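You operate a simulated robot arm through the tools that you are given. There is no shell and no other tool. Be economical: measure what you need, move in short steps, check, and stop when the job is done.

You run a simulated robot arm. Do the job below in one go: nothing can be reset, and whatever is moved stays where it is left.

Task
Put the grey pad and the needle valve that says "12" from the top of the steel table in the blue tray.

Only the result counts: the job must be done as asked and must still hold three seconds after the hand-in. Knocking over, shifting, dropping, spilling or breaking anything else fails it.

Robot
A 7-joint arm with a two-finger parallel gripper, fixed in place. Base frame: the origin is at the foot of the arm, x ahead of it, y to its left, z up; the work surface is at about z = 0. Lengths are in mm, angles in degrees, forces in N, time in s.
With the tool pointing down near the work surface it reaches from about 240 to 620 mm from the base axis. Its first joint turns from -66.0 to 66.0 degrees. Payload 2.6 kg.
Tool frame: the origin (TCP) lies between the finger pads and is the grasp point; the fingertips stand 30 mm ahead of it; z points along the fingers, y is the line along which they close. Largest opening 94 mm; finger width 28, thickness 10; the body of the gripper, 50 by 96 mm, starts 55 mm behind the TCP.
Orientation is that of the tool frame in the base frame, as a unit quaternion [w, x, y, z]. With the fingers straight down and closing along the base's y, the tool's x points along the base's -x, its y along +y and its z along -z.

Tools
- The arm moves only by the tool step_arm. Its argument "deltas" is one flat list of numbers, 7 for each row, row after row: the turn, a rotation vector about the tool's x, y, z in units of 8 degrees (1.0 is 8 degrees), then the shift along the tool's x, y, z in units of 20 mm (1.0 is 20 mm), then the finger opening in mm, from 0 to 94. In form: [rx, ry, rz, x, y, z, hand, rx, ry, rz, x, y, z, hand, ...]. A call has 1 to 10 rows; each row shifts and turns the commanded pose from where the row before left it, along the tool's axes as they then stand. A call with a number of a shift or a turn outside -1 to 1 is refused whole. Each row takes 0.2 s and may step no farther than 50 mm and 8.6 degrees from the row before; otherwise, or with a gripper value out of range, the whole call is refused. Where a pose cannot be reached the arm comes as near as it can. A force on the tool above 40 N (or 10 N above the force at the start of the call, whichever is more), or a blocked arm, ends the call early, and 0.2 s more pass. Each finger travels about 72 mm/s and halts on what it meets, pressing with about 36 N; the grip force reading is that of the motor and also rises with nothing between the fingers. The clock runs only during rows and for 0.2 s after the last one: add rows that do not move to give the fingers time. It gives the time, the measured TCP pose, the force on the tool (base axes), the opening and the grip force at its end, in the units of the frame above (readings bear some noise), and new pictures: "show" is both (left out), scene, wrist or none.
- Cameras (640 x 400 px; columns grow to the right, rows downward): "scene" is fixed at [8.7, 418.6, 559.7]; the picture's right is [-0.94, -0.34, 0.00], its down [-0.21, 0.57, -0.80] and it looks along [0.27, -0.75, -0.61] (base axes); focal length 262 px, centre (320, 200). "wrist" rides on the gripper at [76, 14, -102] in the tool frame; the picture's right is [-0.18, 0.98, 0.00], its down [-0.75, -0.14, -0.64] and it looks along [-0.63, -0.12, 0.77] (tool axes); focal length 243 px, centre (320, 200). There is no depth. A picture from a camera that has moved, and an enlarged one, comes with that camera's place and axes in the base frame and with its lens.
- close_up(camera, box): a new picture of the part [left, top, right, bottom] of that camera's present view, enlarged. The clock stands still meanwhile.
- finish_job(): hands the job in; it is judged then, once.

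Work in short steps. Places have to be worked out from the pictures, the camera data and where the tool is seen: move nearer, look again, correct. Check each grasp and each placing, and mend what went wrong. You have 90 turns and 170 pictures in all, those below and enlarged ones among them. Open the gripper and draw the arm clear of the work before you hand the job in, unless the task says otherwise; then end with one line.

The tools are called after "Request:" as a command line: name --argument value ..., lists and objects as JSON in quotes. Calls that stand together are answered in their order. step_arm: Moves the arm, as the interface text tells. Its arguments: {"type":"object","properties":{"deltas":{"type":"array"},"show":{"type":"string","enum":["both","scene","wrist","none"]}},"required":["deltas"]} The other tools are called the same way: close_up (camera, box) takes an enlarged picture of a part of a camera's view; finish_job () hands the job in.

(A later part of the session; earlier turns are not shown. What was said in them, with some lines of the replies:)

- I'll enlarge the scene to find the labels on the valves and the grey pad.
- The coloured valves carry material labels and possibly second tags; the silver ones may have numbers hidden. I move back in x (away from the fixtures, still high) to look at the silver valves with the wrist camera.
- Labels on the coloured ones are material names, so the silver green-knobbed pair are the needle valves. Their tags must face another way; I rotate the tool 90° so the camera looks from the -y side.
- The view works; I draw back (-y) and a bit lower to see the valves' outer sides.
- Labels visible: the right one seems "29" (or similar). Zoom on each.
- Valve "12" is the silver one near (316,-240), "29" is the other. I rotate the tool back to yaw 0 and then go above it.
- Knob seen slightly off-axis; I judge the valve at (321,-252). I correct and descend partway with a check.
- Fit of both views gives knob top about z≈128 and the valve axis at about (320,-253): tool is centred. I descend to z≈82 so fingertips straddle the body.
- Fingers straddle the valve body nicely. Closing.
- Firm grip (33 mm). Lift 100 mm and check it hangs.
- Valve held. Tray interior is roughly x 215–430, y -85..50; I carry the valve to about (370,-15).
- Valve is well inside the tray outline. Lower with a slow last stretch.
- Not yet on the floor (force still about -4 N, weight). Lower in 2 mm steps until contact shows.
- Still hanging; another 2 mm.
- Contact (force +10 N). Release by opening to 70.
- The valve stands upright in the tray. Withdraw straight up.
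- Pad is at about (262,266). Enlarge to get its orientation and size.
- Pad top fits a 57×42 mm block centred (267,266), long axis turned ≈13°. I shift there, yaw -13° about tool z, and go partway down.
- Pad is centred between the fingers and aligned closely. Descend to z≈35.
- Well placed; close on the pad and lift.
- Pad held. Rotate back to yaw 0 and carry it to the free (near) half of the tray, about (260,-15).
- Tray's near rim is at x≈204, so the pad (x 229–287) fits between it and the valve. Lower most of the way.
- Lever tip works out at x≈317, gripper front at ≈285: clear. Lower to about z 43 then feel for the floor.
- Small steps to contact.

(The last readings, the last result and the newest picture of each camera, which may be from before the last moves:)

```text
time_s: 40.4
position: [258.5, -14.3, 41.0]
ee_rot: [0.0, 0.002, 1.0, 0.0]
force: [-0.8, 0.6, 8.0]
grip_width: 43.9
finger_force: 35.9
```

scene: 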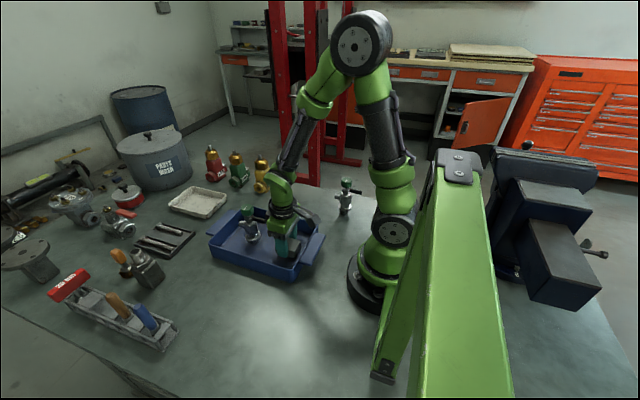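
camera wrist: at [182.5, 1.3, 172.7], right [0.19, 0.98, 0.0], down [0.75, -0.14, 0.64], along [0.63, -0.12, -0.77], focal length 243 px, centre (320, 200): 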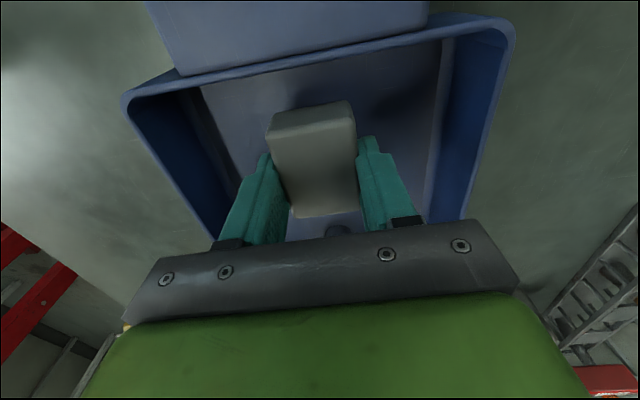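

Contact with the tray floor. Open to 64 and rise straight up.

Request:
step_arm --deltas '[0, 0, 0, 0, 0, -0.05, 50, 0, 0, 0, 0, 0, 0, 64, 0, 0, 0, 0, 0, 0, 64, 0, 0, 0, 0, 0, -0.5, 64, 0, 0, 0, 0, 0, -1, 64, 0, 0, 0, 0, 0, -1, 64, 0, 0, 0, 0, 0, -1, 64, 0, 0, 0, 0, 0, -1, 64, 0, 0, 0, 0, 0, -1, 64, 0, 0, 0, 0, 0, -1, 64]' --show "none"

Request:
step_arm --deltas '[0, 0, 0, 0, 0, -1, 64, 0, 0, 0, 0, 0, -1, 64, 0, 0, 0, 0, 1, 0, 64, 0, 0, 0, 0, 1, 0, 64, 0, 0, 0, 0, 1, 0, 64, 0, 0, 0, 0, 1, 0, 64, 0, 0, 0, 0, 1, 0, 64, 0, 0, 0, 0, 1, 0, 64, 0, 0, 0, 0, 1, 0, 64, 0, 0, 0, 0, 1, 0, 64]'

Request:
close_up --camera "scene" --box '[190, 160, 340, 290]'

```text
time_s: 42.6
position: [258.9, -14.8, 172.6]
ee_rot: [0.0, 0.0, 1.0, 0.0]
force: [-0.3, 0.2, -0.6]
grip_width: 64.1
finger_force: 0.0
```

```text
time_s: 44.8
position: [258.4, 144.9, 211.2]
ee_rot: [0.0, 0.001, 1.0, -0.001]
force: [0.0, 0.1, 0.4]
grip_width: 64.1
finger_force: 0.0
camera wrist: at [182.7, 161.1, 314.0], right [0.19, 0.98, 0.0], down [0.75, -0.14, 0.64], along [0.63, -0.12, -0.77], focal length 243 px, centre (320, 200)
```

scene: 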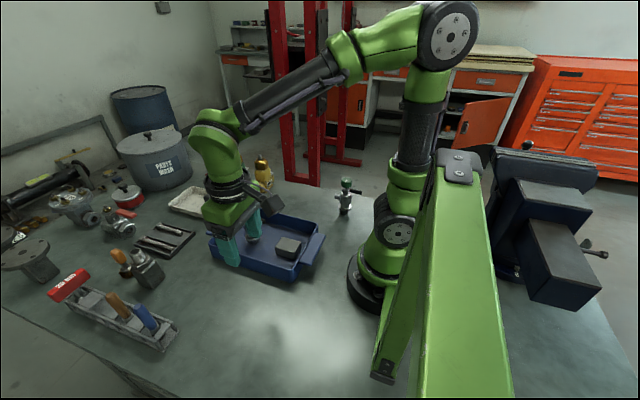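
wrist: 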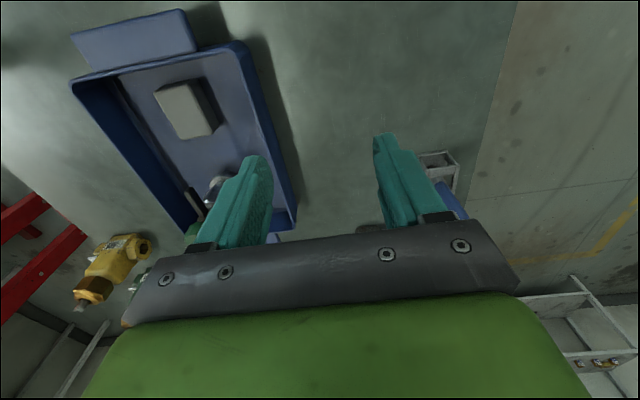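

```text
3.08 times, centred on (265, 225) of scene
camera zoom: at [8.7, 418.6, 559.7], right [-0.94, -0.34, 0.0], down [-0.21, 0.57, -0.8], along [0.27, -0.75, -0.61], focal length 807 px, centre (489, 123)
```

zoom: 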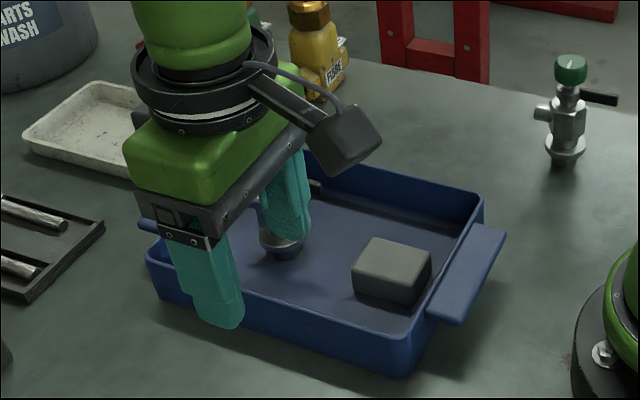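

Pad lies flat in the tray and the valve still stands. I draw the arm a bit further clear for a last look.

Request:
step_arm --deltas '[0, 0, 0, 0, 1, -1, 64, 0, 0, 0, 0, 1, -1, 64, 0, 0, 0, 0, 1, -1, 64, 0, 0, 0, 0, 1, 0, 64, 0, 0, 0, 0, 1, 0, 64]' --show "none"

Request:
close_up --camera "scene" --box '[40, 140, 380, 370]'

```text
time_s: 46.0
position: [259.4, 245.1, 270.5]
ee_rot: [0.0, 0.001, 1.0, 0.0]
force: [-0.9, -0.4, -0.2]
grip_width: 64.0
finger_force: 0.0
```

```text
1.74 times, centred on (210, 255) of scene
camera zoom: at [8.7, 418.6, 559.7], right [-0.94, -0.34, 0.0], down [-0.21, 0.57, -0.8], along [0.27, -0.75, -0.61], focal length 456 px, centre (511, 104)
```

zoom: 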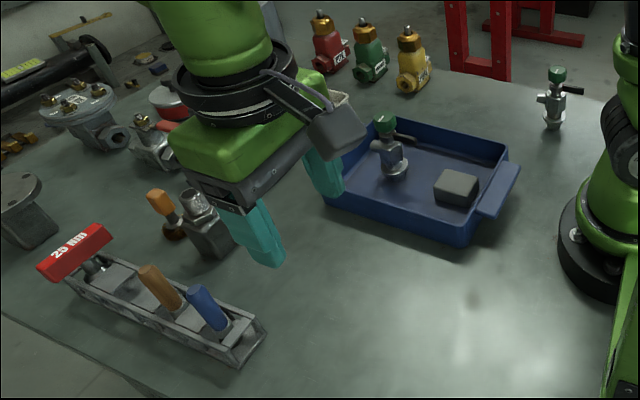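

Both items are in the tray, everything else is untouched, and the arm is clear. Handing in.

Request:
finish_job

```text
The job is handed in.
```

The grey pad and the needle valve labelled "12" are both in the blue tray: the pad lies flat, the valve stands upright, and nothing else appeared moved in the last picture before hand-in.
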